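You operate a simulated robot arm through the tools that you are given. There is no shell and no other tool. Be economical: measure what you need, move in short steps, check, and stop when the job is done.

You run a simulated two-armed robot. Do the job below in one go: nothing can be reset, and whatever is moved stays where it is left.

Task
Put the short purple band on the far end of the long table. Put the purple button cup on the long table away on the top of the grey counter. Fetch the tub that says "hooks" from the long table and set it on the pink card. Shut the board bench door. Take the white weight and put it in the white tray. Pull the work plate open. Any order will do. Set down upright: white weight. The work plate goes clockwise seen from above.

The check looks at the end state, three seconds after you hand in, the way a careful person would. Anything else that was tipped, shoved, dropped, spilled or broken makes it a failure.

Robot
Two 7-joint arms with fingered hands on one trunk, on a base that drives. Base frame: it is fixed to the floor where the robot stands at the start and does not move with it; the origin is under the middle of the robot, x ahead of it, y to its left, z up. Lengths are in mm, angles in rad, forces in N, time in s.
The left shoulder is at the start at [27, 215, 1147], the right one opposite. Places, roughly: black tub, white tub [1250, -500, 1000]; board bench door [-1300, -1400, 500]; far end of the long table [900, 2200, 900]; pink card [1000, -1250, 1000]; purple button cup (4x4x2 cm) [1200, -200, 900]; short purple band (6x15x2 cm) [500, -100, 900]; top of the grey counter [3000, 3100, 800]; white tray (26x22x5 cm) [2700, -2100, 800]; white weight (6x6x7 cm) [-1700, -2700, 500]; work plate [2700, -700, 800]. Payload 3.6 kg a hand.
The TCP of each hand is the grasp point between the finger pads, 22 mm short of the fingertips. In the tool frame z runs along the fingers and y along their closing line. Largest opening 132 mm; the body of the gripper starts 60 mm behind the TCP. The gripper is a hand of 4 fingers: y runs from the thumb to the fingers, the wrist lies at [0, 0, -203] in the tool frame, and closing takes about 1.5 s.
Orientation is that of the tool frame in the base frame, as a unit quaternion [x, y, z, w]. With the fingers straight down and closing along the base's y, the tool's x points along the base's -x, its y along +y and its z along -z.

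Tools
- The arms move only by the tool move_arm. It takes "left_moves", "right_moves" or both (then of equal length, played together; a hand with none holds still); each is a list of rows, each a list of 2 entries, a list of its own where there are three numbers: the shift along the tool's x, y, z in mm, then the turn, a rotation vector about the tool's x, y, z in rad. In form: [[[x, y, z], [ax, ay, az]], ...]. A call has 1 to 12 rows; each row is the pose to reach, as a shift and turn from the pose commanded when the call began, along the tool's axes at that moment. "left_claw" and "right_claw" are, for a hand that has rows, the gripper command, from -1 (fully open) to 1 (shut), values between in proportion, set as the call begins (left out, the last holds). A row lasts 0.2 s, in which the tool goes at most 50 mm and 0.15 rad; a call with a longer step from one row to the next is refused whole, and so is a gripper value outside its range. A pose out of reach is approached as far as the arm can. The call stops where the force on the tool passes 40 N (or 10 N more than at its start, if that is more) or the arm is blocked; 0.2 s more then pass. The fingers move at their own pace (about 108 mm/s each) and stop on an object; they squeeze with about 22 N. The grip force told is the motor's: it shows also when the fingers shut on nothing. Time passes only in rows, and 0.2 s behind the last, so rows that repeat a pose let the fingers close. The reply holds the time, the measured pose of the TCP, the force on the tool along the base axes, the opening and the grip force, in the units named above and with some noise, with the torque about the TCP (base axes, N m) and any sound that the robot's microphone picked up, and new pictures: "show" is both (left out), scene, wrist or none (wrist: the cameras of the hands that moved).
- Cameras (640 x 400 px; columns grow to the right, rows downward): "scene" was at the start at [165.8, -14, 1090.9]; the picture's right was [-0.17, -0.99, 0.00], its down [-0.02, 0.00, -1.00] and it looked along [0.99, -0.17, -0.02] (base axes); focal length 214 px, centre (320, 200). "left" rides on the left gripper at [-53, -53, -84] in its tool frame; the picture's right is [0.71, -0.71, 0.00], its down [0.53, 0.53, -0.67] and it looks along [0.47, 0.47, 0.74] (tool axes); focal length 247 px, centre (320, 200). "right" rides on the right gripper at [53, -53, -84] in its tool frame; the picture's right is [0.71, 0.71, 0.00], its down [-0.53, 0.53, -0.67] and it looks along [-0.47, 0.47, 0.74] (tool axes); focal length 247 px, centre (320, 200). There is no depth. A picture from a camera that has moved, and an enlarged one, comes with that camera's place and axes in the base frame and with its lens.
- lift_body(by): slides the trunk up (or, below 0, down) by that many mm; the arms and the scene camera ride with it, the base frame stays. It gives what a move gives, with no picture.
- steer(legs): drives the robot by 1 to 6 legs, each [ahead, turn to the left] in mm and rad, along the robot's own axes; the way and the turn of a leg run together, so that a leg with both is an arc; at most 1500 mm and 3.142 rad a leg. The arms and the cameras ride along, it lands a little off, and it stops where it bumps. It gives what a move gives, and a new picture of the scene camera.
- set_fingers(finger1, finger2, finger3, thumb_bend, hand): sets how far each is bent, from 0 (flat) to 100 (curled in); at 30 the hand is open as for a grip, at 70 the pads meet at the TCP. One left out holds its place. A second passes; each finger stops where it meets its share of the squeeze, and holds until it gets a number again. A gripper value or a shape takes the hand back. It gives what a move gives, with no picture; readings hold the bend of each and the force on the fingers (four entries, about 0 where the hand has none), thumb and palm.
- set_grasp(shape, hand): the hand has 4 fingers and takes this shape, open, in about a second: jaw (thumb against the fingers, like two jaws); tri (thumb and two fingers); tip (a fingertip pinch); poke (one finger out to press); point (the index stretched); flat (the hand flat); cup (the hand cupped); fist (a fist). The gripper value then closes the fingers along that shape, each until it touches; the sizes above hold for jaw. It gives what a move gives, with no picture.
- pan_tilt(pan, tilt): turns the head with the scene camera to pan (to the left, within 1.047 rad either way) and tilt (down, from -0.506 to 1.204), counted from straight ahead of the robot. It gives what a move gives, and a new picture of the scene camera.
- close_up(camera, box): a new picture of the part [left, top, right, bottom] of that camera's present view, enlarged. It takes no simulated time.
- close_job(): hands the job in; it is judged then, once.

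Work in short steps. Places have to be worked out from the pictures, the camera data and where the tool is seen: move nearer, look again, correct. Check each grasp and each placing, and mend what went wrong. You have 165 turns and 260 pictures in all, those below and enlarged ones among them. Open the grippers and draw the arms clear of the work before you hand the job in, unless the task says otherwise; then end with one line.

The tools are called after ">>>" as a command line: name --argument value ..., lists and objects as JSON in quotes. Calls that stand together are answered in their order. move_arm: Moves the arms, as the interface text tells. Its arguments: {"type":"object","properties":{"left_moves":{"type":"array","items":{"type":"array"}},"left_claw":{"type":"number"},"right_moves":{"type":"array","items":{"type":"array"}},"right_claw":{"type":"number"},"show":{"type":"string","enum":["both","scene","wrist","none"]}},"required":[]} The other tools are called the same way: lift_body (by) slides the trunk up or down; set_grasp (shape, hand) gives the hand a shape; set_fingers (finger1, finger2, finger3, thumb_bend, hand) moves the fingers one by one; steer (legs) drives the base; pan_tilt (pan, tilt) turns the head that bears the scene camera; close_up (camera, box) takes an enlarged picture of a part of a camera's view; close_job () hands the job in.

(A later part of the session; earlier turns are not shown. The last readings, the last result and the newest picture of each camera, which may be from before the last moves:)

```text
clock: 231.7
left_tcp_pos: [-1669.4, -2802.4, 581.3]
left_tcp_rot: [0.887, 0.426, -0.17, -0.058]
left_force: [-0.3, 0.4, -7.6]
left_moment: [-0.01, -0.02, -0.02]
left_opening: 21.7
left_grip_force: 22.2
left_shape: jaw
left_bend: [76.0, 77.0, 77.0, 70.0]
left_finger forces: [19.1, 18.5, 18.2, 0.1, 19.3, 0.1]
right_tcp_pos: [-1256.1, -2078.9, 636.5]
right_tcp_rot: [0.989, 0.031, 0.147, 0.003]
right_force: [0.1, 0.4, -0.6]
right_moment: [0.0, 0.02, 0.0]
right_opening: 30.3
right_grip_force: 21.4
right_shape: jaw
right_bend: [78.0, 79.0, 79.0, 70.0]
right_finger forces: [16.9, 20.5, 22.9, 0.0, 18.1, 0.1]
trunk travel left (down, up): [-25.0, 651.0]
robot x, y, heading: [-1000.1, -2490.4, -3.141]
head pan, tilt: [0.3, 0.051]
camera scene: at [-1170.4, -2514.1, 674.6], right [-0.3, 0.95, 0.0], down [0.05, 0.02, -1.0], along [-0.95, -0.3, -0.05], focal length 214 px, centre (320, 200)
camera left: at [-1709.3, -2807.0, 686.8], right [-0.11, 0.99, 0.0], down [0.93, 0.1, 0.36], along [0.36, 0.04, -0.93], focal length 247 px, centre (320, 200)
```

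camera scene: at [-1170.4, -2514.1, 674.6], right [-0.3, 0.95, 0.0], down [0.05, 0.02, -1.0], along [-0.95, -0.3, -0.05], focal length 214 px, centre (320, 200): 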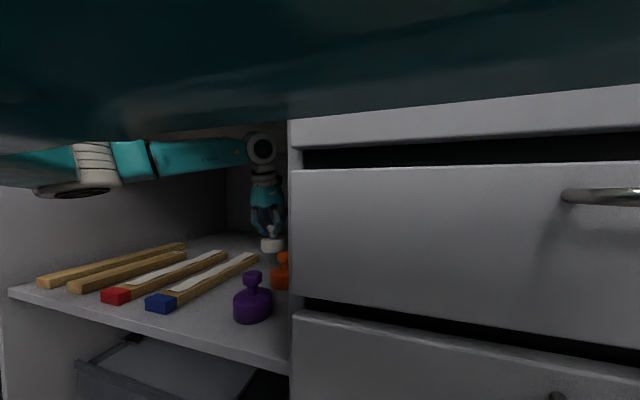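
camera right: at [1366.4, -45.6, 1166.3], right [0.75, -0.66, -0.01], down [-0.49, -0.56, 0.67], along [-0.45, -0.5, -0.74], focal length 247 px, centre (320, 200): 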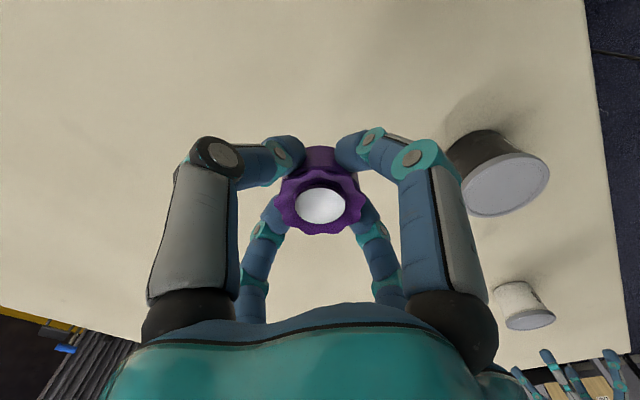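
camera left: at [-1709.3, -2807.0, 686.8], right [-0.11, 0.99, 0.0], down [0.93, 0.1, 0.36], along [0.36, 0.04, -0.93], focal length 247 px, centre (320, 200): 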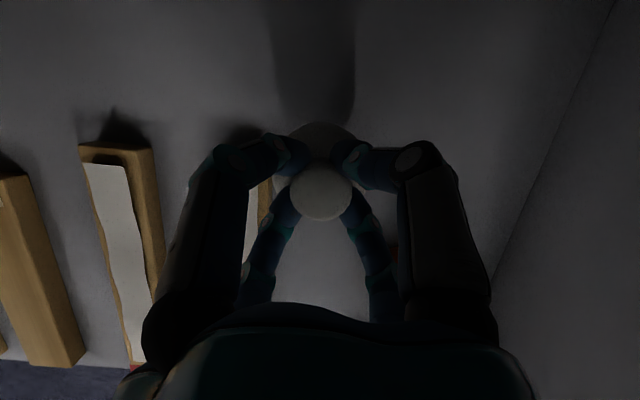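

Clear. Backing straight out.

>>> steer --legs '[[-550, 0]]'

```text
clock: 234.9
left_tcp_pos: [-1118.1, -2796.5, 582.2]
left_tcp_rot: [0.889, 0.421, -0.169, -0.06]
left_force: [0.3, -0.1, -8.1]
left_moment: [-0.02, -0.01, -0.01]
left_opening: 21.7
left_grip_force: 21.9
left_shape: jaw
left_bend: [76.0, 77.0, 77.0, 70.0]
left_finger forces: [19.0, 18.4, 18.1, 0.0, 19.0, 0.0]
right_tcp_pos: [-697.1, -2078.6, 636.6]
right_tcp_rot: [0.989, 0.026, 0.147, 0.003]
right_force: [-0.8, 0.3, 0.0]
right_moment: [-0.01, -0.04, 0.0]
right_opening: 30.6
right_grip_force: 22.3
right_shape: jaw
right_bend: [78.0, 79.0, 79.0, 70.0]
right_finger forces: [16.7, 20.6, 22.9, 0.0, 18.3, 0.1]
trunk travel left (down, up): [-25.0, 651.0]
robot x, y, heading: [-443.8, -2484.9, 3.133]
head pan, tilt: [0.3, 0.051]
camera scene: at [-616.0, -2513.6, 674.6], right [-0.29, 0.96, 0.0], down [0.05, 0.01, -1.0], along [-0.96, -0.29, -0.05], focal length 214 px, centre (320, 200)
```

scene: 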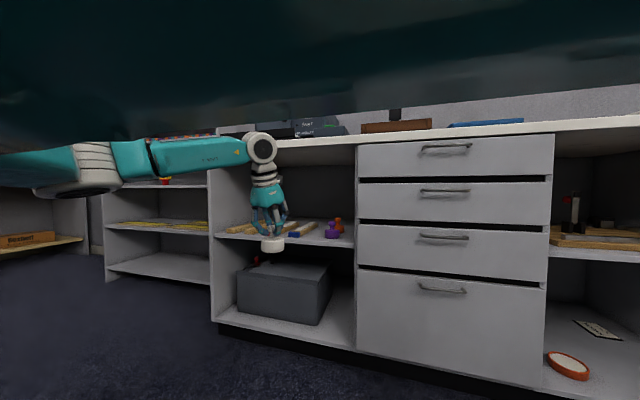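

Weight retrieved, neighbours untouched. Now the door: I'll push it with the knuckles of the left hand. Draw the arm in, then drive over toward the door end.

>>> move_arm --left_moves '[[[25, 32, -16], [0, 0, 0]], [[50, 64, -31], [0, 0, 0]], [[76, 97, -47], [0, 0, 0]], [[102, 129, -62], [0, 0, 0]], [[127, 161, -78], [0, 0, 0]], [[127, 161, -78], [0, 0, 0]]]' --show "none"

>>> steer --legs '[[0, -0.78], [0, -0.78]]'

>>> steer --legs '[[1250, 0]]'

>>> pan_tilt --pan 1.0 --tilt 0.2

```text
clock: 236.3
left_tcp_pos: [-899.0, -2798.6, 582.6]
left_tcp_rot: [0.889, 0.42, -0.171, -0.06]
left_force: [-0.5, -0.2, -7.0]
left_moment: [0.04, -0.02, 0.03]
left_opening: 22.0
left_grip_force: 22.1
left_shape: jaw
left_bend: [76.0, 77.0, 77.0, 70.0]
left_finger forces: [19.1, 18.9, 18.3, 0.0, 19.5, 0.0]
right_tcp_pos: [-696.2, -2078.4, 638.5]
right_tcp_rot: [0.989, 0.027, 0.146, 0.002]
right_force: [-0.6, -0.7, -0.6]
right_moment: [0.01, 0.0, -0.01]
right_opening: 30.4
right_grip_force: 21.9
right_shape: jaw
right_bend: [78.0, 79.0, 79.0, 70.0]
right_finger forces: [16.8, 20.5, 22.9, 0.0, 18.2, 0.1]
trunk travel left (down, up): [-25.0, 651.0]
robot x, y, heading: [-443.8, -2489.6, 3.132]
head pan, tilt: [0.3, 0.051]
```

```text
clock: 238.7
left_tcp_pos: [-989.1, -2407.7, 582.3]
left_tcp_rot: [0.982, 0.065, -0.135, -0.118]
left_force: [-1.0, -0.8, -8.6]
left_moment: [-0.01, 0.02, 0.01]
left_opening: 21.0
left_grip_force: 21.6
left_shape: jaw
left_bend: [76.0, 77.0, 77.0, 70.0]
left_finger forces: [19.6, 18.0, 18.9, 0.0, 20.2, 0.0]
right_tcp_pos: [-349.5, -2017.4, 637.7]
right_tcp_rot: [0.93, -0.338, 0.135, 0.055]
right_force: [1.1, 0.7, -0.1]
right_moment: [-0.04, 0.03, 0.0]
right_opening: 30.4
right_grip_force: 21.7
right_shape: jaw
right_bend: [78.0, 79.0, 78.0, 70.0]
right_finger forces: [16.8, 20.8, 23.2, 0.1, 18.6, 0.0]
trunk travel left (down, up): [-25.0, 651.0]
robot x, y, heading: [-468.5, -2514.9, 2.374]
head pan, tilt: [0.3, 0.051]
stopped in leg 1: the robot was blocked; the commanded pose is now the measured one
camera scene: at [-610.8, -2415.9, 674.7], right [0.45, 0.89, 0.0], down [0.05, -0.02, -1.0], along [-0.89, 0.45, -0.05], focal length 214 px, centre (320, 200)
```

scene: 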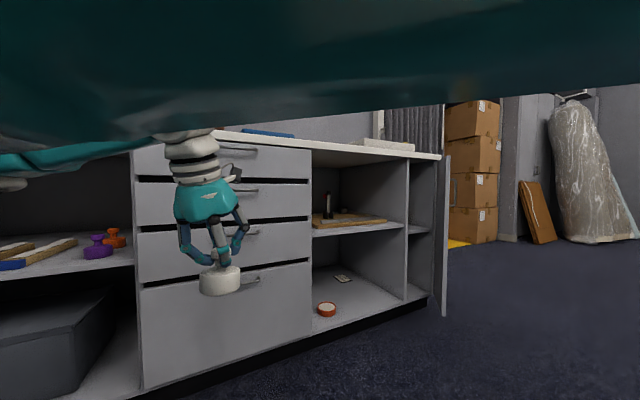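

```text
clock: 241.4
left_tcp_pos: [-1242.5, -2169.7, 580.8]
left_tcp_rot: [0.982, 0.079, -0.136, -0.108]
left_force: [-0.5, 0.2, -7.5]
left_moment: [-0.02, 0.04, 0.01]
left_opening: 21.0
left_grip_force: 21.8
left_shape: jaw
left_bend: [76.0, 77.0, 77.0, 70.0]
left_finger forces: [19.6, 17.7, 19.1, 0.0, 19.6, 0.1]
right_tcp_pos: [-607.4, -1769.2, 638.7]
right_tcp_rot: [0.932, -0.332, 0.13, 0.058]
right_force: [0.4, -0.2, -0.8]
right_moment: [0.01, 0.04, 0.02]
right_opening: 30.3
right_grip_force: 22.0
right_shape: jaw
right_bend: [78.0, 79.0, 78.0, 70.0]
right_finger forces: [16.9, 20.8, 23.3, 0.0, 18.6, 0.0]
trunk travel left (down, up): [-25.0, 651.0]
robot x, y, heading: [-729.0, -2269.7, 2.39]
head pan, tilt: [0.3, 0.051]
stopped in leg 1: the robot was blocked; the commanded pose is now the measured one
camera scene: at [-862.7, -2173.2, 677.3], right [0.43, 0.9, 0.0], down [0.03, -0.02, -1.0], along [-0.9, 0.43, -0.04], focal length 214 px, centre (320, 200)
```

scene: 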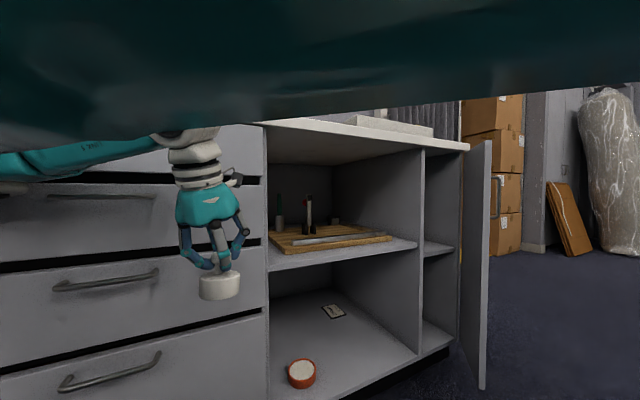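

```text
clock: 242.5
left_tcp_pos: [-1242.8, -2170.4, 583.5]
left_tcp_rot: [0.982, 0.078, -0.136, -0.11]
left_force: [0.3, -0.3, -7.3]
left_moment: [0.0, 0.04, 0.03]
left_opening: 21.5
left_grip_force: 22.3
left_shape: jaw
left_bend: [76.0, 77.0, 77.0, 70.0]
left_finger forces: [19.6, 17.8, 19.1, 0.0, 19.5, 0.0]
right_tcp_pos: [-607.9, -1769.4, 638.1]
right_tcp_rot: [0.932, -0.332, 0.131, 0.057]
right_force: [-0.3, -0.7, -0.1]
right_moment: [-0.03, -0.05, 0.0]
right_opening: 30.3
right_grip_force: 22.0
right_shape: jaw
right_bend: [78.0, 79.0, 78.0, 70.0]
right_finger forces: [16.9, 20.7, 23.3, 0.0, 18.5, 0.0]
trunk travel left (down, up): [-25.0, 651.0]
robot x, y, heading: [-727.2, -2266.5, 2.395]
head pan, tilt: [1.0, 0.201]
camera scene: at [-870.8, -2235.9, 663.0], right [-0.25, 0.97, 0.01], down [0.18, 0.05, -0.98], along [-0.95, -0.24, -0.19], focal length 214 px, centre (320, 200)
```

scene: 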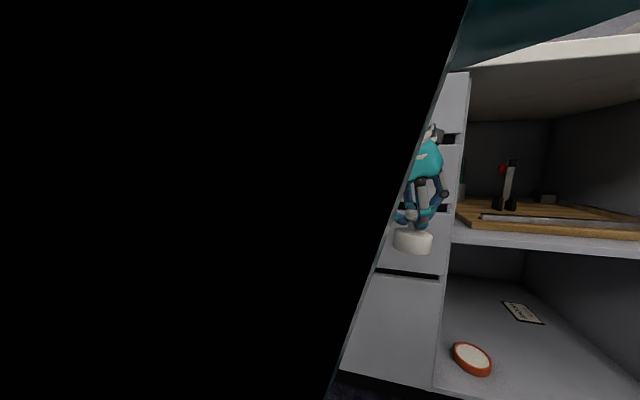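

The turn stopped short and I drove toward the bench — my error; no damage visible (weight still held, drawers shut). Backing out along the same line.

>>> steer --legs '[[-350, 0]]'

>>> pan_tilt --pan 0.2 --tilt 0.1

```text
clock: 243.1
left_tcp_pos: [-1242.5, -2172.1, 581.2]
left_tcp_rot: [0.982, 0.079, -0.136, -0.103]
left_force: [0.0, 0.4, -8.0]
left_moment: [0.0, -0.02, -0.02]
left_opening: 21.3
left_grip_force: 22.1
left_shape: jaw
left_bend: [76.0, 77.0, 77.0, 70.0]
left_finger forces: [19.4, 17.8, 19.1, 0.1, 19.6, 0.0]
right_tcp_pos: [-607.6, -1766.5, 637.8]
right_tcp_rot: [0.932, -0.332, 0.133, 0.058]
right_force: [-0.6, -0.1, -0.5]
right_moment: [0.0, 0.04, 0.01]
right_opening: 30.4
right_grip_force: 22.3
right_shape: jaw
right_bend: [78.0, 79.0, 78.0, 70.0]
right_finger forces: [17.0, 21.0, 23.4, 0.0, 18.4, 0.0]
trunk travel left (down, up): [-25.0, 651.0]
robot x, y, heading: [-728.0, -2269.4, 2.399]
head pan, tilt: [1.0, 0.201]
stopped in leg 1: the robot was blocked; the commanded pose is now the measured one
camera scene: at [-871.0, -2235.0, 662.3], right [-0.25, 0.97, 0.0], down [0.18, 0.05, -0.98], along [-0.95, -0.24, -0.19], focal length 214 px, centre (320, 200)
```

scene: 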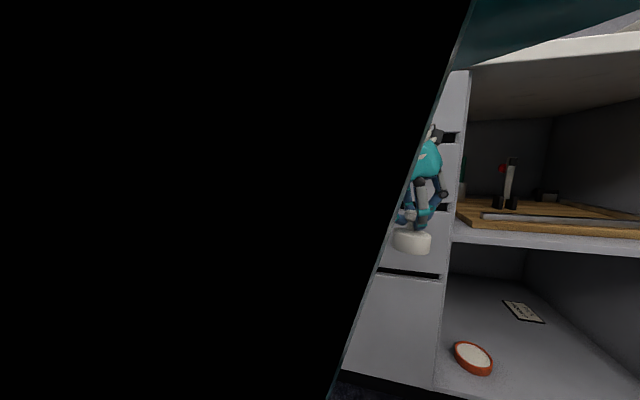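

```text
clock: 244.3
left_tcp_pos: [-1242.1, -2172.3, 582.5]
left_tcp_rot: [0.982, 0.079, -0.136, -0.107]
left_force: [0.5, -0.3, -8.6]
left_moment: [0.02, 0.02, 0.01]
left_opening: 21.0
left_grip_force: 21.8
left_shape: jaw
left_bend: [76.0, 77.0, 77.0, 70.0]
left_finger forces: [19.5, 17.8, 19.1, 0.1, 19.5, 0.0]
right_tcp_pos: [-607.5, -1767.7, 638.4]
right_tcp_rot: [0.932, -0.333, 0.131, 0.058]
right_force: [0.1, -0.3, -0.4]
right_moment: [-0.01, 0.02, -0.02]
right_opening: 30.6
right_grip_force: 21.3
right_shape: jaw
right_bend: [78.0, 79.0, 78.0, 70.0]
right_finger forces: [16.9, 20.8, 23.2, 0.0, 18.4, 0.1]
trunk travel left (down, up): [-25.0, 651.0]
robot x, y, heading: [-725.2, -2271.2, 2.401]
head pan, tilt: [0.201, 0.099]
camera scene: at [-859.5, -2164.2, 671.7], right [0.52, 0.85, -0.01], down [0.08, -0.05, -1.0], along [-0.85, 0.52, -0.09], focal length 214 px, centre (320, 200)
```

scene: 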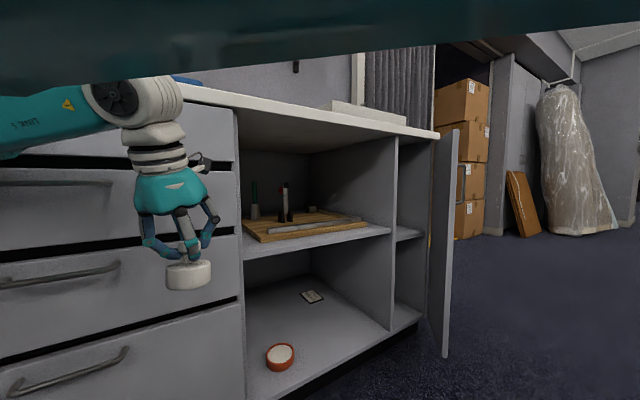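

Even backing is refused: the right arm got squeezed against the body when the trunk went down. I free it — move it outward/forward, up, and level the cup.

>>> move_arm --right_moves '[[[-13, 20, -16], [0, -0.05, 0]], [[-27, 39, -31], [0, -0.1, 0]], [[-40, 59, -47], [0, -0.15, 0]], [[-53, 78, -63], [0, -0.2, 0]], [[-66, 98, -78], [0, -0.25, 0]], [[-80, 117, -94], [0, -0.285, 0]], [[-80, 117, -94], [0, -0.285, 0]]]' --show "wrist"

>>> steer --legs '[[-300, 0]]'

```text
clock: 245.9
left_tcp_pos: [-1243.8, -2171.2, 583.1]
left_tcp_rot: [0.982, 0.079, -0.136, -0.106]
left_force: [-0.4, -0.2, -6.7]
left_moment: [0.01, -0.01, 0.0]
left_opening: 21.6
left_grip_force: 21.8
left_shape: jaw
left_bend: [76.0, 77.0, 77.0, 70.0]
left_finger forces: [19.4, 17.9, 19.1, 0.0, 19.5, 0.0]
right_tcp_pos: [-760.5, -1793.6, 709.5]
right_tcp_rot: [0.942, -0.337, -0.003, 0.009]
right_force: [0.2, 0.4, -0.5]
right_moment: [0.0, 0.02, -0.01]
right_opening: 30.3
right_grip_force: 21.9
right_shape: jaw
right_bend: [79.0, 79.0, 78.0, 70.0]
right_finger forces: [16.7, 20.8, 23.5, 0.0, 18.1, 0.0]
trunk travel left (down, up): [-25.0, 651.0]
robot x, y, heading: [-725.5, -2264.2, 2.395]
head pan, tilt: [0.201, 0.099]
camera right: at [-683.8, -1784.0, 792.4], right [0.1, -1.0, 0.02], down [-0.73, -0.06, 0.68], along [-0.67, -0.08, -0.74], focal length 247 px, centre (320, 200)
```

right: 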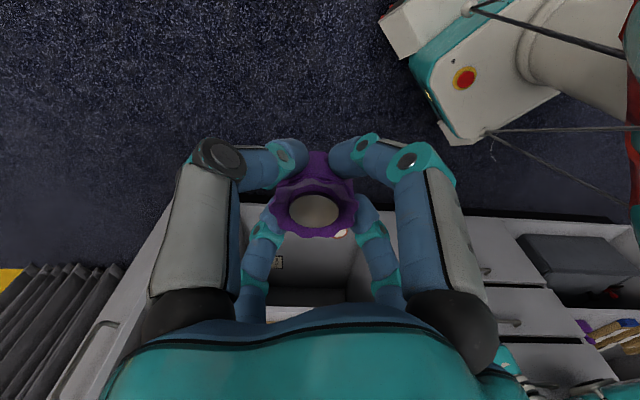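

```text
clock: 247.9
left_tcp_pos: [-1024.6, -2379.9, 576.4]
left_tcp_rot: [0.982, 0.081, -0.131, -0.106]
left_force: [0.7, -0.8, -7.7]
left_moment: [0.03, 0.01, -0.01]
left_opening: 21.0
left_grip_force: 22.4
left_shape: jaw
left_bend: [76.0, 77.0, 77.0, 70.0]
left_finger forces: [19.2, 17.7, 19.1, 0.0, 19.3, 0.0]
right_tcp_pos: [-543.2, -1999.5, 708.5]
right_tcp_rot: [0.942, -0.335, 0.004, 0.008]
right_force: [-0.7, 0.1, -0.7]
right_moment: [-0.01, -0.05, -0.01]
right_opening: 30.5
right_grip_force: 22.3
right_shape: jaw
right_bend: [79.0, 79.0, 78.0, 70.0]
right_finger forces: [16.8, 20.8, 23.5, 0.1, 18.3, 0.0]
trunk travel left (down, up): [-25.0, 651.0]
robot x, y, heading: [-502.5, -2477.9, 2.392]
head pan, tilt: [0.201, 0.099]
camera scene: at [-641.9, -2372.1, 670.1], right [0.52, 0.85, 0.0], down [0.09, -0.05, -0.99], along [-0.85, 0.52, -0.1], focal length 214 px, centre (320, 200)
```

scene: 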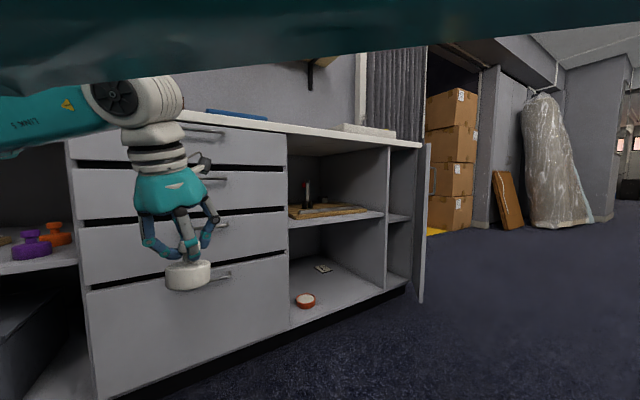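

Freed and moving. Something small shows at the cup's rim; zooming in.

>>> close_up --camera "right" --box '[240, 130, 400, 280]'

```text
2.67 times, centred on (320, 205) of right
camera zoom: at [-468.5, -1991.3, 792.1], right [0.1, -0.99, 0.02], down [-0.74, -0.06, 0.67], along [-0.66, -0.08, -0.74], focal length 659 px, centre (320, 187)
```

zoom: 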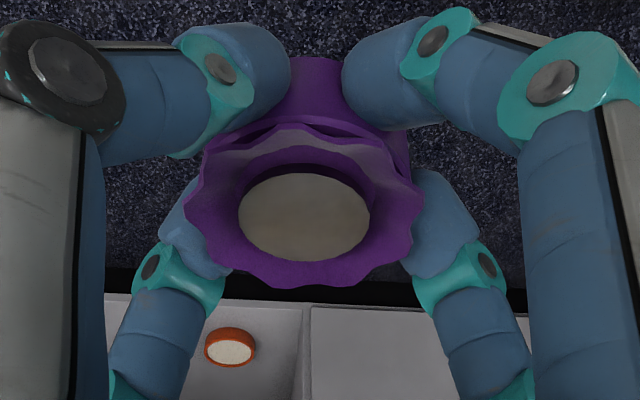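

Just the orange disc in the bench behind; cup is fine. Finish turning to +y.

>>> steer --legs '[[0, -0.82]]'

```text
clock: 249.9
left_tcp_pos: [-880.6, -2097.7, 576.9]
left_tcp_rot: [0.962, -0.216, -0.093, -0.14]
left_force: [0.7, 0.2, -7.3]
left_moment: [-0.01, 0.01, -0.04]
left_opening: 21.3
left_grip_force: 22.5
left_shape: jaw
left_bend: [76.0, 77.0, 77.0, 70.0]
left_finger forces: [18.6, 17.4, 18.9, 0.0, 18.9, 0.0]
right_tcp_pos: [-270.0, -2057.1, 709.5]
right_tcp_rot: [0.799, -0.601, 0.002, 0.009]
right_force: [0.3, 0.0, 0.0]
right_moment: [0.0, 0.02, 0.02]
right_opening: 30.0
right_grip_force: 21.7
right_shape: jaw
right_bend: [79.0, 79.0, 78.0, 69.0]
right_finger forces: [16.8, 21.0, 23.7, 0.0, 18.2, 0.0]
trunk travel left (down, up): [-25.0, 651.0]
robot x, y, heading: [-533.4, -2481.9, 1.775]
head pan, tilt: [0.201, 0.099]
stopped in leg 1: the robot was blocked; the commanded pose is now the measured one
camera scene: at [-587.8, -2315.4, 670.2], right [0.92, 0.4, 0.0], down [0.04, -0.09, -0.99], along [-0.4, 0.91, -0.1], focal length 214 px, centre (320, 200)
```

scene: 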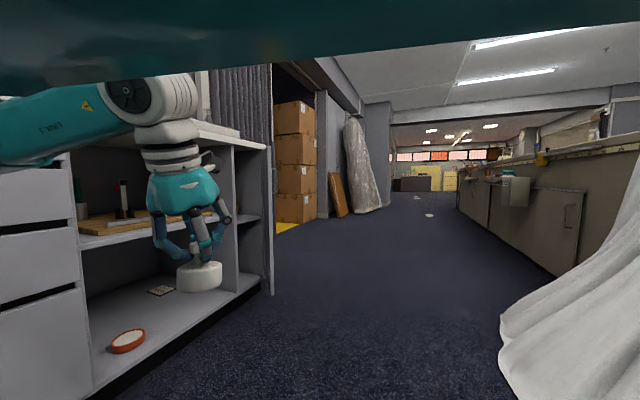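

Door edge and cloth are visible; I go forward along a line a bit left, keeping clear of both.

>>> steer --legs '[[500, 0]]'

>>> steer --legs '[[0, -0.2]]'

```text
clock: 252.9
left_tcp_pos: [-983.6, -1604.2, 576.7]
left_tcp_rot: [0.962, -0.216, -0.094, -0.14]
left_force: [-0.7, 0.5, -8.8]
left_moment: [0.05, 0.05, -0.02]
left_opening: 21.2
left_grip_force: 22.2
left_shape: jaw
left_bend: [76.0, 77.0, 77.0, 70.0]
left_finger forces: [18.3, 17.3, 19.0, 0.0, 18.6, 0.1]
right_tcp_pos: [-372.5, -1565.6, 710.1]
right_tcp_rot: [0.8, -0.6, 0.001, 0.009]
right_force: [-0.5, 0.1, -0.1]
right_moment: [-0.04, -0.02, 0.01]
right_opening: 30.2
right_grip_force: 22.5
right_shape: jaw
right_bend: [79.0, 79.0, 78.0, 69.0]
right_finger forces: [16.8, 21.0, 23.6, 0.0, 18.2, 0.0]
trunk travel left (down, up): [-25.0, 651.0]
robot x, y, heading: [-636.8, -1989.6, 1.776]
head pan, tilt: [0.201, 0.099]
camera scene: at [-691.2, -1822.3, 670.2], right [0.92, 0.4, 0.0], down [0.04, -0.09, -0.99], along [-0.39, 0.91, -0.1], focal length 214 px, centre (320, 200)
```

scene: 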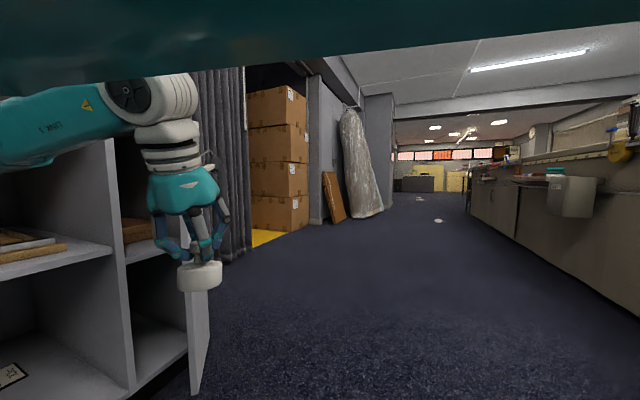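

```text
clock: 254.0
left_tcp_pos: [-900.0, -1542.2, 577.6]
left_tcp_rot: [0.935, -0.312, -0.078, -0.148]
left_force: [0.5, 0.2, -8.4]
left_moment: [0.02, 0.07, -0.02]
left_opening: 21.2
left_grip_force: 22.3
left_shape: jaw
left_bend: [76.0, 77.0, 77.0, 70.0]
left_finger forces: [18.3, 17.5, 18.9, 0.1, 18.6, 0.1]
right_tcp_pos: [-294.4, -1625.9, 710.8]
right_tcp_rot: [0.735, -0.678, 0.0, 0.009]
right_force: [-1.0, 0.9, -0.3]
right_moment: [0.01, -0.02, -0.01]
right_opening: 30.5
right_grip_force: 22.0
right_shape: jaw
right_bend: [79.0, 79.0, 78.0, 69.0]
right_finger forces: [17.0, 21.1, 23.7, 0.1, 18.0, 0.1]
trunk travel left (down, up): [-25.0, 651.0]
robot x, y, heading: [-644.6, -1990.3, 1.577]
head pan, tilt: [0.201, 0.099]
camera scene: at [-667.6, -1814.7, 670.2], right [0.98, 0.2, 0.0], down [0.02, -0.1, -0.99], along [-0.2, 0.97, -0.1], focal length 214 px, centre (320, 200)
```

scene: 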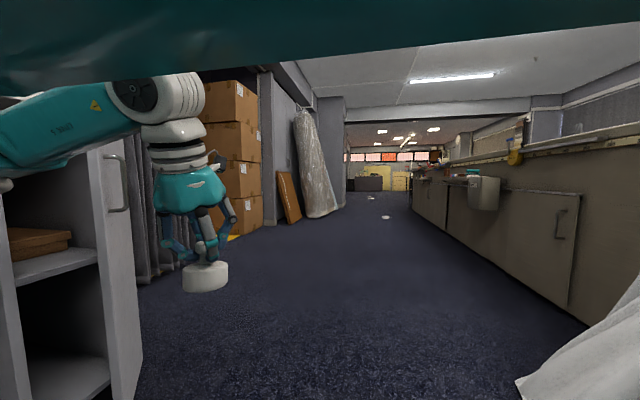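

Now the door is clearer: hinge ~(−1355,−1335), free edge (−1213,−1473), ~43° open, handle on the outer face. I drive to y≈−1110 and turn to face it.

>>> steer --legs '[[880, 0]]'

>>> steer --legs '[[0, 0.78]]'

```text
clock: 255.9
left_tcp_pos: [-882.2, -1361.5, 573.0]
left_tcp_rot: [0.935, -0.324, -0.072, -0.128]
left_force: [-0.2, -0.4, -8.0]
left_moment: [0.11, 0.01, -0.01]
left_opening: 21.4
left_grip_force: 21.6
left_shape: jaw
left_bend: [77.0, 77.0, 76.0, 69.0]
left_finger forces: [19.3, 17.5, 19.1, 0.1, 19.1, 0.0]
right_tcp_pos: [-275.0, -1439.8, 705.1]
right_tcp_rot: [0.734, -0.679, -0.008, 0.015]
right_force: [-0.2, 0.8, -0.6]
right_moment: [-0.03, -0.02, 0.01]
right_opening: 30.2
right_grip_force: 21.9
right_shape: jaw
right_bend: [79.0, 79.0, 78.0, 69.0]
right_finger forces: [16.9, 21.2, 23.8, 0.0, 17.9, 0.0]
trunk travel left (down, up): [-25.0, 651.0]
robot x, y, heading: [-651.8, -1802.6, 1.584]
head pan, tilt: [0.201, 0.099]
stopped in leg 1: the robot was blocked; the commanded pose is now the measured one
camera scene: at [-658.6, -1645.5, 678.1], right [0.98, 0.21, -0.01], down [0.0, -0.07, -1.0], along [-0.21, 0.97, -0.07], focal length 214 px, centre (320, 200)
```

scene: 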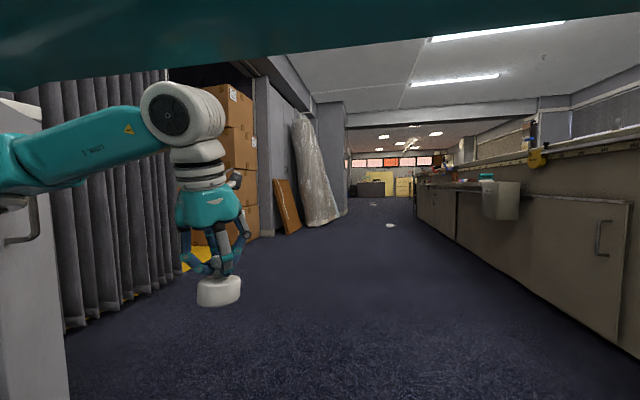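

```text
clock: 256.8
left_tcp_pos: [-898.8, -1351.0, 558.8]
left_tcp_rot: [0.94, -0.312, -0.07, -0.116]
left_force: [-0.5, -1.4, -8.3]
left_moment: [0.06, 0.01, 0.0]
left_opening: 21.1
left_grip_force: 22.0
left_shape: jaw
left_bend: [77.0, 77.0, 76.0, 69.0]
left_finger forces: [18.8, 17.7, 19.0, 0.0, 18.1, 0.1]
right_tcp_pos: [-280.6, -1419.6, 691.8]
right_tcp_rot: [0.739, -0.673, 0.006, 0.021]
right_force: [-0.2, -0.7, 0.0]
right_moment: [0.04, 0.02, 0.03]
right_opening: 30.3
right_grip_force: 21.8
right_shape: jaw
right_bend: [79.0, 79.0, 78.0, 69.0]
right_finger forces: [16.9, 21.5, 23.8, 0.1, 17.9, 0.0]
trunk travel left (down, up): [-25.0, 651.0]
robot x, y, heading: [-650.2, -1804.7, 1.601]
head pan, tilt: [0.201, 0.099]
stopped in leg 1: the robot was blocked; the commanded pose is now the measured one
camera scene: at [-666.3, -1649.1, 676.8], right [0.97, 0.23, -0.01], down [0.01, -0.07, -1.0], along [-0.23, 0.97, -0.07], focal length 214 px, centre (320, 200)
```

scene: 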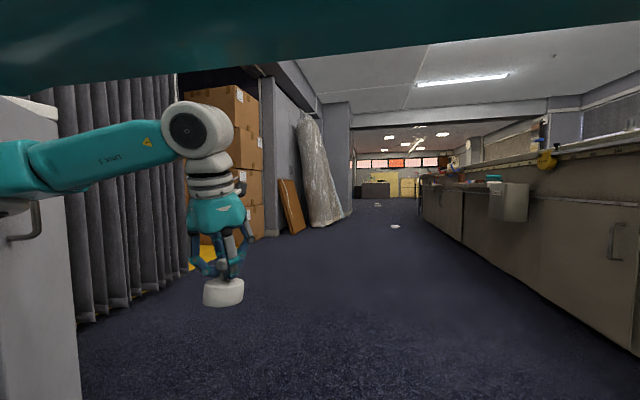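

Left elbow is likely touching the door. I back off, then raise the trunk so the elbows travel above everything.

>>> steer --legs '[[-250, 0]]'

```text
clock: 258.6
left_tcp_pos: [-894.1, -1587.8, 543.8]
left_tcp_rot: [0.941, -0.314, -0.056, -0.111]
left_force: [0.2, 0.5, -7.3]
left_moment: [0.06, 0.04, 0.01]
left_opening: 21.1
left_grip_force: 22.6
left_shape: jaw
left_bend: [77.0, 77.0, 76.0, 69.0]
left_finger forces: [18.5, 17.7, 19.1, 0.1, 18.2, 0.1]
right_tcp_pos: [-285.5, -1652.2, 692.1]
right_tcp_rot: [0.74, -0.672, 0.015, 0.024]
right_force: [0.0, -0.4, -0.2]
right_moment: [-0.02, 0.0, -0.01]
right_opening: 30.2
right_grip_force: 21.9
right_shape: jaw
right_bend: [79.0, 79.0, 78.0, 69.0]
right_finger forces: [16.9, 21.5, 23.9, 0.0, 17.8, 0.0]
trunk travel left (down, up): [-25.0, 651.0]
robot x, y, heading: [-643.6, -2048.9, 1.601]
head pan, tilt: [0.201, 0.099]
camera scene: at [-666.9, -1874.1, 670.1], right [0.97, 0.23, 0.0], down [0.02, -0.1, -0.99], along [-0.23, 0.97, -0.1], focal length 214 px, centre (320, 200)
```

scene: 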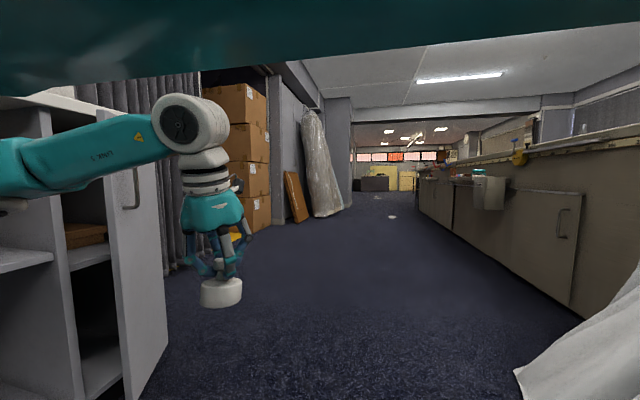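

The door's outer face with handle is visible from here. Raise the trunk and zoom on the door.

>>> close_up --camera "scene" --box '[0, 80, 240, 400]'

>>> lift_body --by 380

>>> pan_tilt --pan 0.7 --tilt 0.5

```text
1.25 times, centred on (120, 240) of scene
camera zoom: at [-666.9, -1874.1, 670.1], right [0.97, 0.23, 0.0], down [0.02, -0.1, -0.99], along [-0.23, 0.97, -0.1], focal length 268 px, centre (570, 150)
```

zoom: 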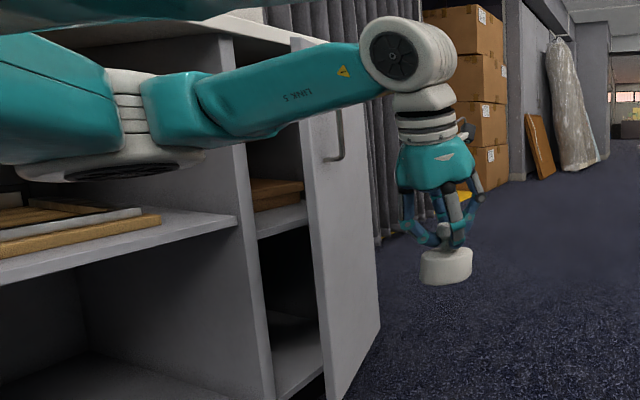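

```text
clock: 262.2
left_tcp_pos: [-893.7, -1587.2, 923.6]
left_tcp_rot: [0.941, -0.314, -0.057, -0.109]
left_force: [-0.3, -0.3, -7.7]
left_moment: [0.07, 0.03, 0.0]
left_opening: 21.2
left_grip_force: 21.9
left_shape: jaw
left_bend: [77.0, 77.0, 76.0, 69.0]
left_finger forces: [18.0, 17.6, 19.1, 0.0, 17.9, 0.1]
right_tcp_pos: [-285.4, -1652.8, 1071.5]
right_tcp_rot: [0.739, -0.673, 0.015, 0.023]
right_force: [-0.5, -0.2, -0.9]
right_moment: [-0.01, 0.0, -0.02]
right_opening: 30.5
right_grip_force: 21.9
right_shape: jaw
right_bend: [79.0, 79.0, 78.0, 69.0]
right_finger forces: [17.1, 21.8, 23.8, 0.1, 17.7, 0.1]
trunk travel left (down, up): [-405.0, 271.0]
robot x, y, heading: [-641.0, -2046.2, 1.604]
head pan, tilt: [0.201, 0.099]
```

```text
clock: 263.2
left_tcp_pos: [-894.8, -1587.4, 925.6]
left_tcp_rot: [0.941, -0.314, -0.056, -0.111]
left_force: [-0.9, -1.2, -7.5]
left_moment: [0.05, 0.03, 0.0]
left_opening: 21.4
left_grip_force: 22.5
left_shape: jaw
left_bend: [77.0, 77.0, 76.0, 69.0]
left_finger forces: [18.1, 17.5, 19.0, 0.1, 17.9, 0.0]
right_tcp_pos: [-286.2, -1651.3, 1071.6]
right_tcp_rot: [0.74, -0.672, 0.015, 0.024]
right_force: [-0.6, 0.2, 0.0]
right_moment: [-0.02, -0.02, 0.02]
right_opening: 30.4
right_grip_force: 22.3
right_shape: jaw
right_bend: [79.0, 79.0, 78.0, 69.0]
right_finger forces: [17.0, 21.7, 23.8, 0.0, 17.8, 0.0]
trunk travel left (down, up): [-405.0, 271.0]
robot x, y, heading: [-643.1, -2049.4, 1.602]
head pan, tilt: [0.7, 0.499]
camera scene: at [-706.3, -1902.1, 1025.9], right [0.74, 0.67, 0.0], down [0.32, -0.36, -0.88], along [-0.59, 0.65, -0.48], focal length 214 px, centre (320, 200)
```

scene: 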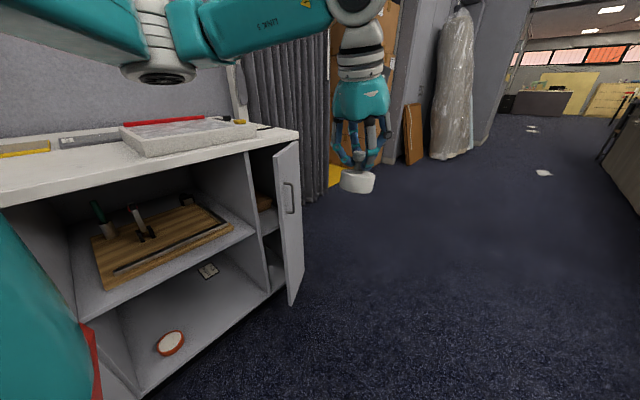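

Door now ~30° open (hinge (−1345,−1330), edge (−1241,−1510)). With elbows high now, drive up to y≈−1200 and turn to face it.

>>> steer --legs '[[846, 0]]'

>>> steer --legs '[[0, 0.77]]'

```text
clock: 267.6
left_tcp_pos: [-923.6, -742.1, 925.2]
left_tcp_rot: [0.942, -0.312, -0.057, -0.11]
left_force: [-0.8, 0.8, -7.9]
left_moment: [0.05, 0.04, 0.03]
left_opening: 21.1
left_grip_force: 22.0
left_shape: jaw
left_bend: [77.0, 77.0, 76.0, 69.0]
left_finger forces: [18.2, 17.9, 19.0, 0.1, 17.7, 0.1]
right_tcp_pos: [-315.1, -805.5, 1071.0]
right_tcp_rot: [0.741, -0.671, 0.014, 0.024]
right_force: [0.3, 0.5, -0.8]
right_moment: [-0.01, -0.01, -0.01]
right_opening: 30.1
right_grip_force: 21.9
right_shape: jaw
right_bend: [79.0, 79.0, 78.0, 69.0]
right_finger forces: [16.9, 21.7, 23.9, 0.0, 17.7, 0.1]
trunk travel left (down, up): [-405.0, 271.0]
robot x, y, heading: [-672.5, -1204.7, 1.607]
head pan, tilt: [0.7, 0.499]
camera scene: at [-734.7, -1057.3, 1025.8], right [0.74, 0.67, 0.0], down [0.32, -0.36, -0.88], along [-0.59, 0.65, -0.48], focal length 214 px, centre (320, 200)
```

scene: 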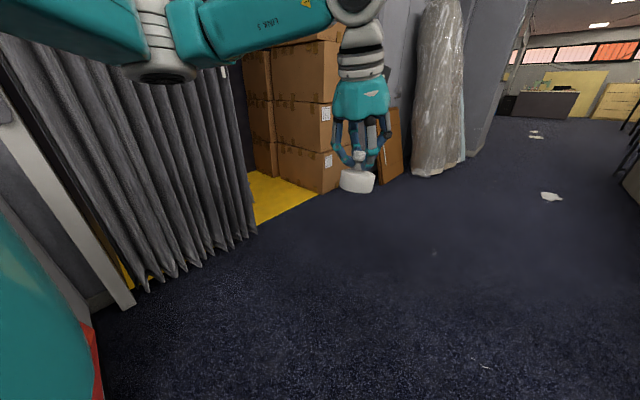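

```text
clock: 270.0
left_tcp_pos: [-1170.3, -1039.8, 924.8]
left_tcp_rot: [0.991, 0.054, -0.093, -0.081]
left_force: [-0.4, 0.9, -8.2]
left_moment: [0.05, 0.06, 0.01]
left_opening: 20.8
left_grip_force: 21.5
left_shape: jaw
left_bend: [77.0, 77.0, 76.0, 69.0]
left_finger forces: [17.9, 17.7, 18.5, 0.0, 17.5, 0.0]
right_tcp_pos: [-680.7, -670.8, 1072.1]
right_tcp_rot: [0.935, -0.353, 0.022, 0.017]
right_force: [-0.7, -0.6, 0.2]
right_moment: [-0.01, 0.02, -0.01]
right_opening: 30.4
right_grip_force: 22.0
right_shape: jaw
right_bend: [79.0, 79.0, 78.0, 69.0]
right_finger forces: [16.9, 21.7, 24.0, 0.1, 17.6, 0.0]
trunk travel left (down, up): [-405.0, 271.0]
robot x, y, heading: [-645.6, -1180.8, 2.35]
head pan, tilt: [0.7, 0.499]
camera scene: at [-792.3, -1115.4, 1025.8], right [0.09, 1.0, 0.0], down [0.48, -0.04, -0.88], along [-0.87, 0.08, -0.48], focal length 214 px, centre (320, 200)
```

scene: 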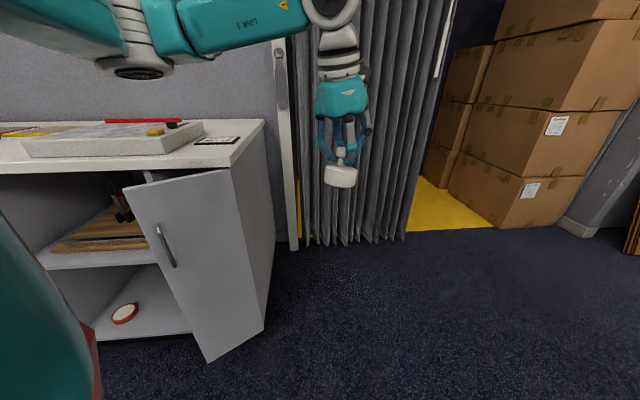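

Clear view of the door. Turn the rest to face it.

>>> steer --legs '[[0, 0.79]]'

>>> lift_body --by -230

>>> pan_tilt --pan 0.4 --tilt 0.35

```text
clock: 272.8
left_tcp_pos: [-1115.9, -1453.1, 925.9]
left_tcp_rot: [0.895, 0.429, -0.115, -0.04]
left_force: [-0.6, 0.7, -7.6]
left_moment: [-0.01, 0.06, 0.03]
left_opening: 20.5
left_grip_force: 21.8
left_shape: jaw
left_bend: [79.0, 76.0, 55.0, 67.0]
left_finger forces: [17.4, 16.9, 21.2, 0.0, 14.7, 0.0]
right_tcp_pos: [-1032.3, -846.5, 1073.7]
right_tcp_rot: [0.999, 0.031, 0.029, 0.008]
right_force: [-0.2, -0.3, -0.4]
right_moment: [-0.01, -0.02, 0.04]
right_opening: 30.0
right_grip_force: 22.3
right_shape: jaw
right_bend: [79.0, 79.0, 46.0, 69.0]
right_finger forces: [15.4, 19.1, 25.1, 0.0, 16.5, 0.1]
trunk travel left (down, up): [-405.0, 271.0]
robot x, y, heading: [-644.4, -1141.9, 3.131]
head pan, tilt: [0.7, 0.499]
stopped in leg 1: the robot was blocked; the commanded pose is now the measured one
camera scene: at [-797.0, -1198.8, 1025.7], right [-0.63, 0.77, 0.0], down [0.37, 0.3, -0.88], along [-0.68, -0.56, -0.48], focal length 214 px, centre (320, 200)
```

scene: 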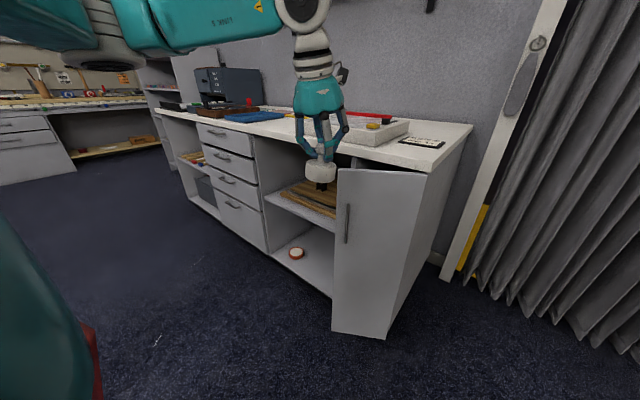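

```text
clock: 275.2
left_tcp_pos: [-1116.3, -1452.3, 696.2]
left_tcp_rot: [0.895, 0.429, -0.117, -0.04]
left_force: [1.0, 0.1, -7.7]
left_moment: [-0.01, 0.09, -0.01]
left_opening: 20.6
left_grip_force: 22.3
left_shape: jaw
left_bend: [79.0, 76.0, 55.0, 67.0]
left_finger forces: [17.4, 16.8, 21.2, 0.1, 14.4, 0.0]
right_tcp_pos: [-1033.1, -846.0, 844.2]
right_tcp_rot: [0.999, 0.032, 0.027, 0.009]
right_force: [-0.5, 0.1, -0.4]
right_moment: [0.02, -0.02, 0.0]
right_opening: 29.9
right_grip_force: 22.3
right_shape: jaw
right_bend: [79.0, 79.0, 46.0, 69.0]
right_finger forces: [15.2, 18.9, 25.0, 0.0, 16.4, 0.0]
trunk travel left (down, up): [-175.0, 501.0]
robot x, y, heading: [-649.2, -1142.5, 3.13]
head pan, tilt: [0.7, 0.499]
```

```text
clock: 276.0
left_tcp_pos: [-1115.7, -1450.7, 696.4]
left_tcp_rot: [0.895, 0.429, -0.117, -0.039]
left_force: [-0.1, 0.4, -8.1]
left_moment: [-0.04, 0.1, -0.01]
left_opening: 20.4
left_grip_force: 21.8
left_shape: jaw
left_bend: [79.0, 76.0, 55.0, 67.0]
left_finger forces: [17.5, 16.9, 21.3, 0.1, 14.4, 0.0]
right_tcp_pos: [-1033.2, -846.6, 842.6]
right_tcp_rot: [0.999, 0.032, 0.027, 0.009]
right_force: [0.0, 0.0, -0.1]
right_moment: [0.01, 0.01, 0.03]
right_opening: 29.9
right_grip_force: 22.7
right_shape: jaw
right_bend: [79.0, 79.0, 46.0, 69.0]
right_finger forces: [15.2, 18.9, 25.1, 0.0, 16.4, 0.1]
trunk travel left (down, up): [-175.0, 501.0]
robot x, y, heading: [-648.9, -1142.1, 3.127]
head pan, tilt: [0.4, 0.351]
camera scene: at [-816.8, -1175.7, 800.0], right [-0.38, 0.93, 0.0], down [0.32, 0.13, -0.94], along [-0.87, -0.35, -0.35], focal length 214 px, centre (320, 200)
```

scene: 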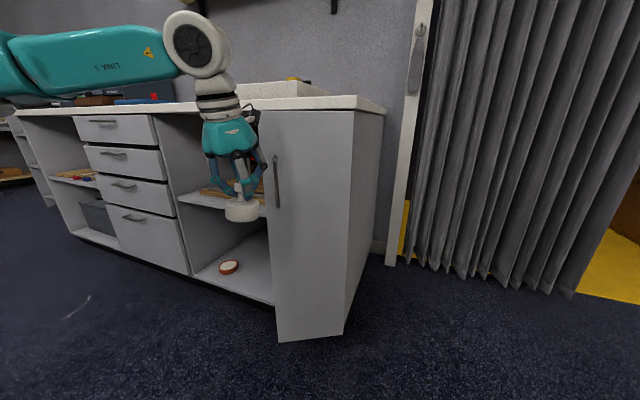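

Door free edge is just ahead. I shift the left hand slightly right (to miss the handle) and push gently in −x with the knuckles.

>>> move_arm --left_moves '[[[12, -10, 0], [0, 0, 0]], [[23, -19, -1], [0, 0, 0]], [[11, -34, 4], [0, 0, 0]], [[-1, -49, 9], [0, 0, 0]], [[-13, -65, 14], [0, 0, 0]], [[-25, -80, 19], [0, 0, 0]], [[-37, -95, 24], [0, 0, 0]]]' --show "scene"

```text
clock: 277.6
left_tcp_pos: [-1215.5, -1422.8, 694.7]
left_tcp_rot: [0.895, 0.429, -0.115, -0.04]
left_force: [-0.9, -0.9, -8.7]
left_moment: [0.01, 0.04, -0.01]
left_opening: 20.3
left_grip_force: 22.1
left_shape: jaw
left_bend: [79.0, 76.0, 55.0, 67.0]
left_finger forces: [17.9, 16.9, 21.9, 0.1, 14.2, 0.0]
right_tcp_pos: [-1033.5, -846.8, 843.2]
right_tcp_rot: [0.999, 0.032, 0.028, 0.008]
right_force: [0.3, -0.1, -0.6]
right_moment: [0.02, -0.02, -0.01]
right_opening: 30.2
right_grip_force: 21.5
right_shape: jaw
right_bend: [79.0, 79.0, 46.0, 69.0]
right_finger forces: [15.3, 18.8, 25.1, 0.0, 16.4, 0.0]
trunk travel left (down, up): [-175.0, 501.0]
robot x, y, heading: [-648.5, -1138.9, 3.126]
head pan, tilt: [0.4, 0.351]
camera scene: at [-817.1, -1175.6, 799.9], right [-0.38, 0.93, 0.0], down [0.32, 0.13, -0.94], along [-0.87, -0.35, -0.35], focal length 214 px, centre (320, 200)
```

scene: 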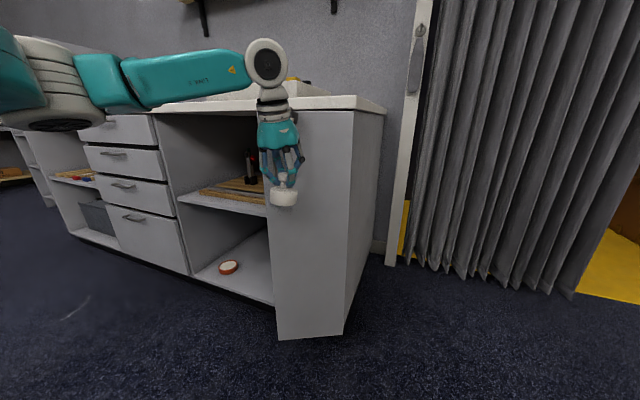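

Nearly touching. Continue pushing in small steps.

>>> move_arm --left_moves '[[[-9, -11, 4], [0, 0, 0]], [[-18, -23, 7], [0, 0, 0]], [[-27, -34, 11], [0, 0, 0]], [[-36, -46, 15], [0, 0, 0]]]' --show "scene"

```text
clock: 278.6
left_tcp_pos: [-1276.8, -1420.0, 695.5]
left_tcp_rot: [0.895, 0.429, -0.116, -0.041]
left_force: [-0.4, -0.5, -7.1]
left_moment: [0.01, 0.11, -0.02]
left_opening: 20.4
left_grip_force: 21.7
left_shape: jaw
left_bend: [79.0, 76.0, 55.0, 67.0]
left_finger forces: [17.6, 17.1, 22.1, 0.0, 14.2, 0.0]
right_tcp_pos: [-1032.8, -846.6, 843.3]
right_tcp_rot: [0.999, 0.032, 0.028, 0.008]
right_force: [0.2, 0.2, 0.3]
right_moment: [0.02, -0.02, 0.01]
right_opening: 30.2
right_grip_force: 21.8
right_shape: jaw
right_bend: [79.0, 79.0, 46.0, 69.0]
right_finger forces: [15.1, 18.9, 25.0, 0.0, 16.5, 0.1]
trunk travel left (down, up): [-175.0, 501.0]
robot x, y, heading: [-643.0, -1144.7, 3.13]
head pan, tilt: [0.4, 0.351]
camera scene: at [-817.2, -1175.6, 799.9], right [-0.38, 0.93, 0.0], down [0.32, 0.13, -0.94], along [-0.87, -0.35, -0.35], focal length 214 px, centre (320, 200)
```

scene: 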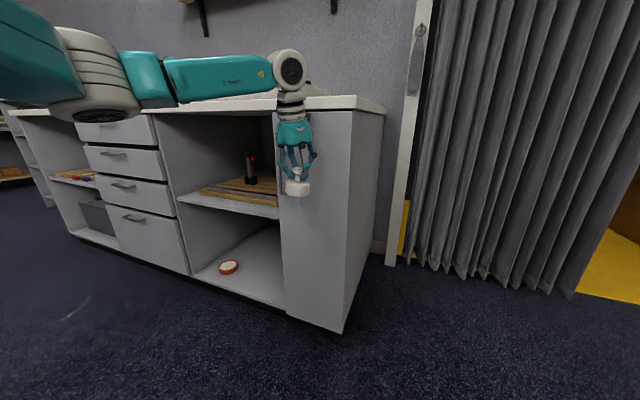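

The door is swinging shut. Keep going.

>>> move_arm --left_moves '[[[-9, -11, 4], [0, 0, 0]], [[-18, -23, 7], [0, 0, 0]], [[-24, -30, 10], [0, 0, 0]], [[-30, -38, 12], [0, 0, 0]], [[-36, -46, 15], [0, 0, 0]]]' --show "scene"

```text
clock: 278.9
left_tcp_pos: [-1281.6, -1420.4, 695.1]
left_tcp_rot: [0.895, 0.43, -0.111, -0.036]
left_force: [9.0, 0.8, -6.8]
left_moment: [-0.12, 1.04, -0.01]
left_opening: 20.3
left_grip_force: 22.0
left_shape: jaw
left_bend: [79.0, 76.0, 55.0, 67.0]
left_finger forces: [17.2, 17.1, 22.1, 0.0, 14.2, 0.1]
right_tcp_pos: [-1033.1, -844.9, 844.1]
right_tcp_rot: [0.999, 0.032, 0.028, 0.008]
right_force: [0.0, -0.1, -0.8]
right_moment: [-0.02, 0.01, 0.01]
right_opening: 30.0
right_grip_force: 21.8
right_shape: jaw
right_bend: [79.0, 79.0, 46.0, 69.0]
right_finger forces: [15.2, 19.0, 25.1, 0.0, 16.4, 0.1]
trunk travel left (down, up): [-175.0, 501.0]
robot x, y, heading: [-648.3, -1140.9, 3.126]
head pan, tilt: [0.4, 0.351]
stopped in row 1 (left hand): the force on the tool passed its limit (the readings are from after the stop); the commanded pose is now the measured one
camera scene: at [-816.0, -1175.7, 800.2], right [-0.38, 0.93, 0.0], down [0.32, 0.13, -0.94], along [-0.87, -0.35, -0.34], focal length 214 px, centre (320, 200)
```

scene: 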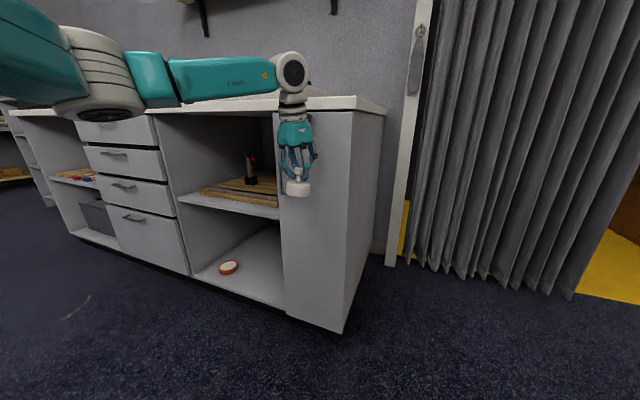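

Something resists ~115 mm above the TCP. Zoom to see whether the door is shut or the hand meets the counter lip.

>>> close_up --camera "scene" --box '[240, 60, 400, 340]'

```text
1.43 times, centred on (320, 200) of scene
camera zoom: at [-816.0, -1175.7, 800.2], right [-0.38, 0.93, 0.0], down [0.32, 0.13, -0.94], along [-0.87, -0.35, -0.34], focal length 306 px, centre (320, 200)
```

zoom: 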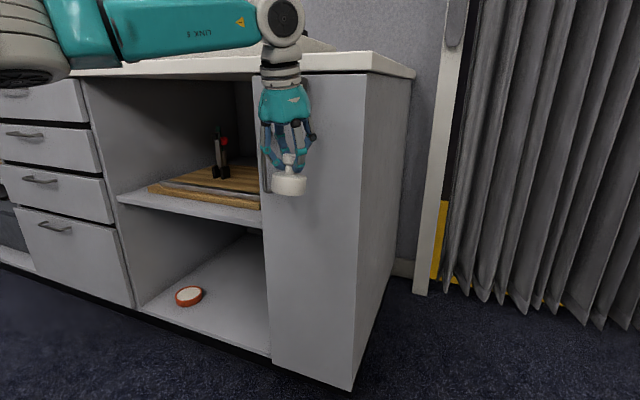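

It appears flush. Withdraw the hand and inspect.

>>> move_arm --left_moves '[[[25, 30, -10], [0, 0, 0]], [[50, 60, -20], [0, 0, 0]], [[75, 92, -30], [0, 0, 0]], [[100, 125, -40], [0, 0, 0]]]' --show "none"

>>> close_up --camera "scene" --box '[240, 60, 400, 360]'

```text
clock: 279.9
left_tcp_pos: [-1118.2, -1421.9, 696.4]
left_tcp_rot: [0.895, 0.431, -0.114, -0.038]
left_force: [0.6, 0.8, -8.1]
left_moment: [-0.03, 0.09, 0.01]
left_opening: 20.5
left_grip_force: 22.3
left_shape: jaw
left_bend: [79.0, 76.0, 55.0, 67.0]
left_finger forces: [17.0, 16.8, 20.8, 0.0, 13.7, 0.1]
right_tcp_pos: [-1032.1, -845.0, 843.2]
right_tcp_rot: [0.999, 0.033, 0.028, 0.009]
right_force: [0.2, -0.2, 0.2]
right_moment: [0.01, 0.01, 0.03]
right_opening: 29.9
right_grip_force: 22.1
right_shape: jaw
right_bend: [79.0, 79.0, 46.0, 68.0]
right_finger forces: [15.1, 18.9, 25.1, 0.0, 16.4, 0.1]
trunk travel left (down, up): [-175.0, 501.0]
robot x, y, heading: [-650.6, -1142.2, 3.127]
head pan, tilt: [0.4, 0.351]
```

```text
1.33 times, centred on (320, 210) of scene
camera zoom: at [-816.7, -1175.6, 800.1], right [-0.38, 0.93, 0.0], down [0.32, 0.13, -0.94], along [-0.87, -0.35, -0.34], focal length 286 px, centre (320, 187)
```

zoom: 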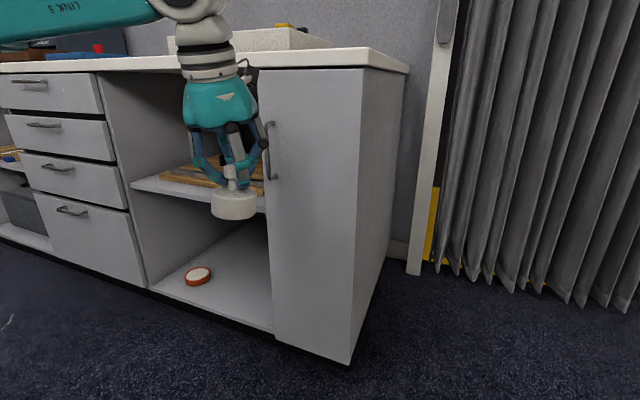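

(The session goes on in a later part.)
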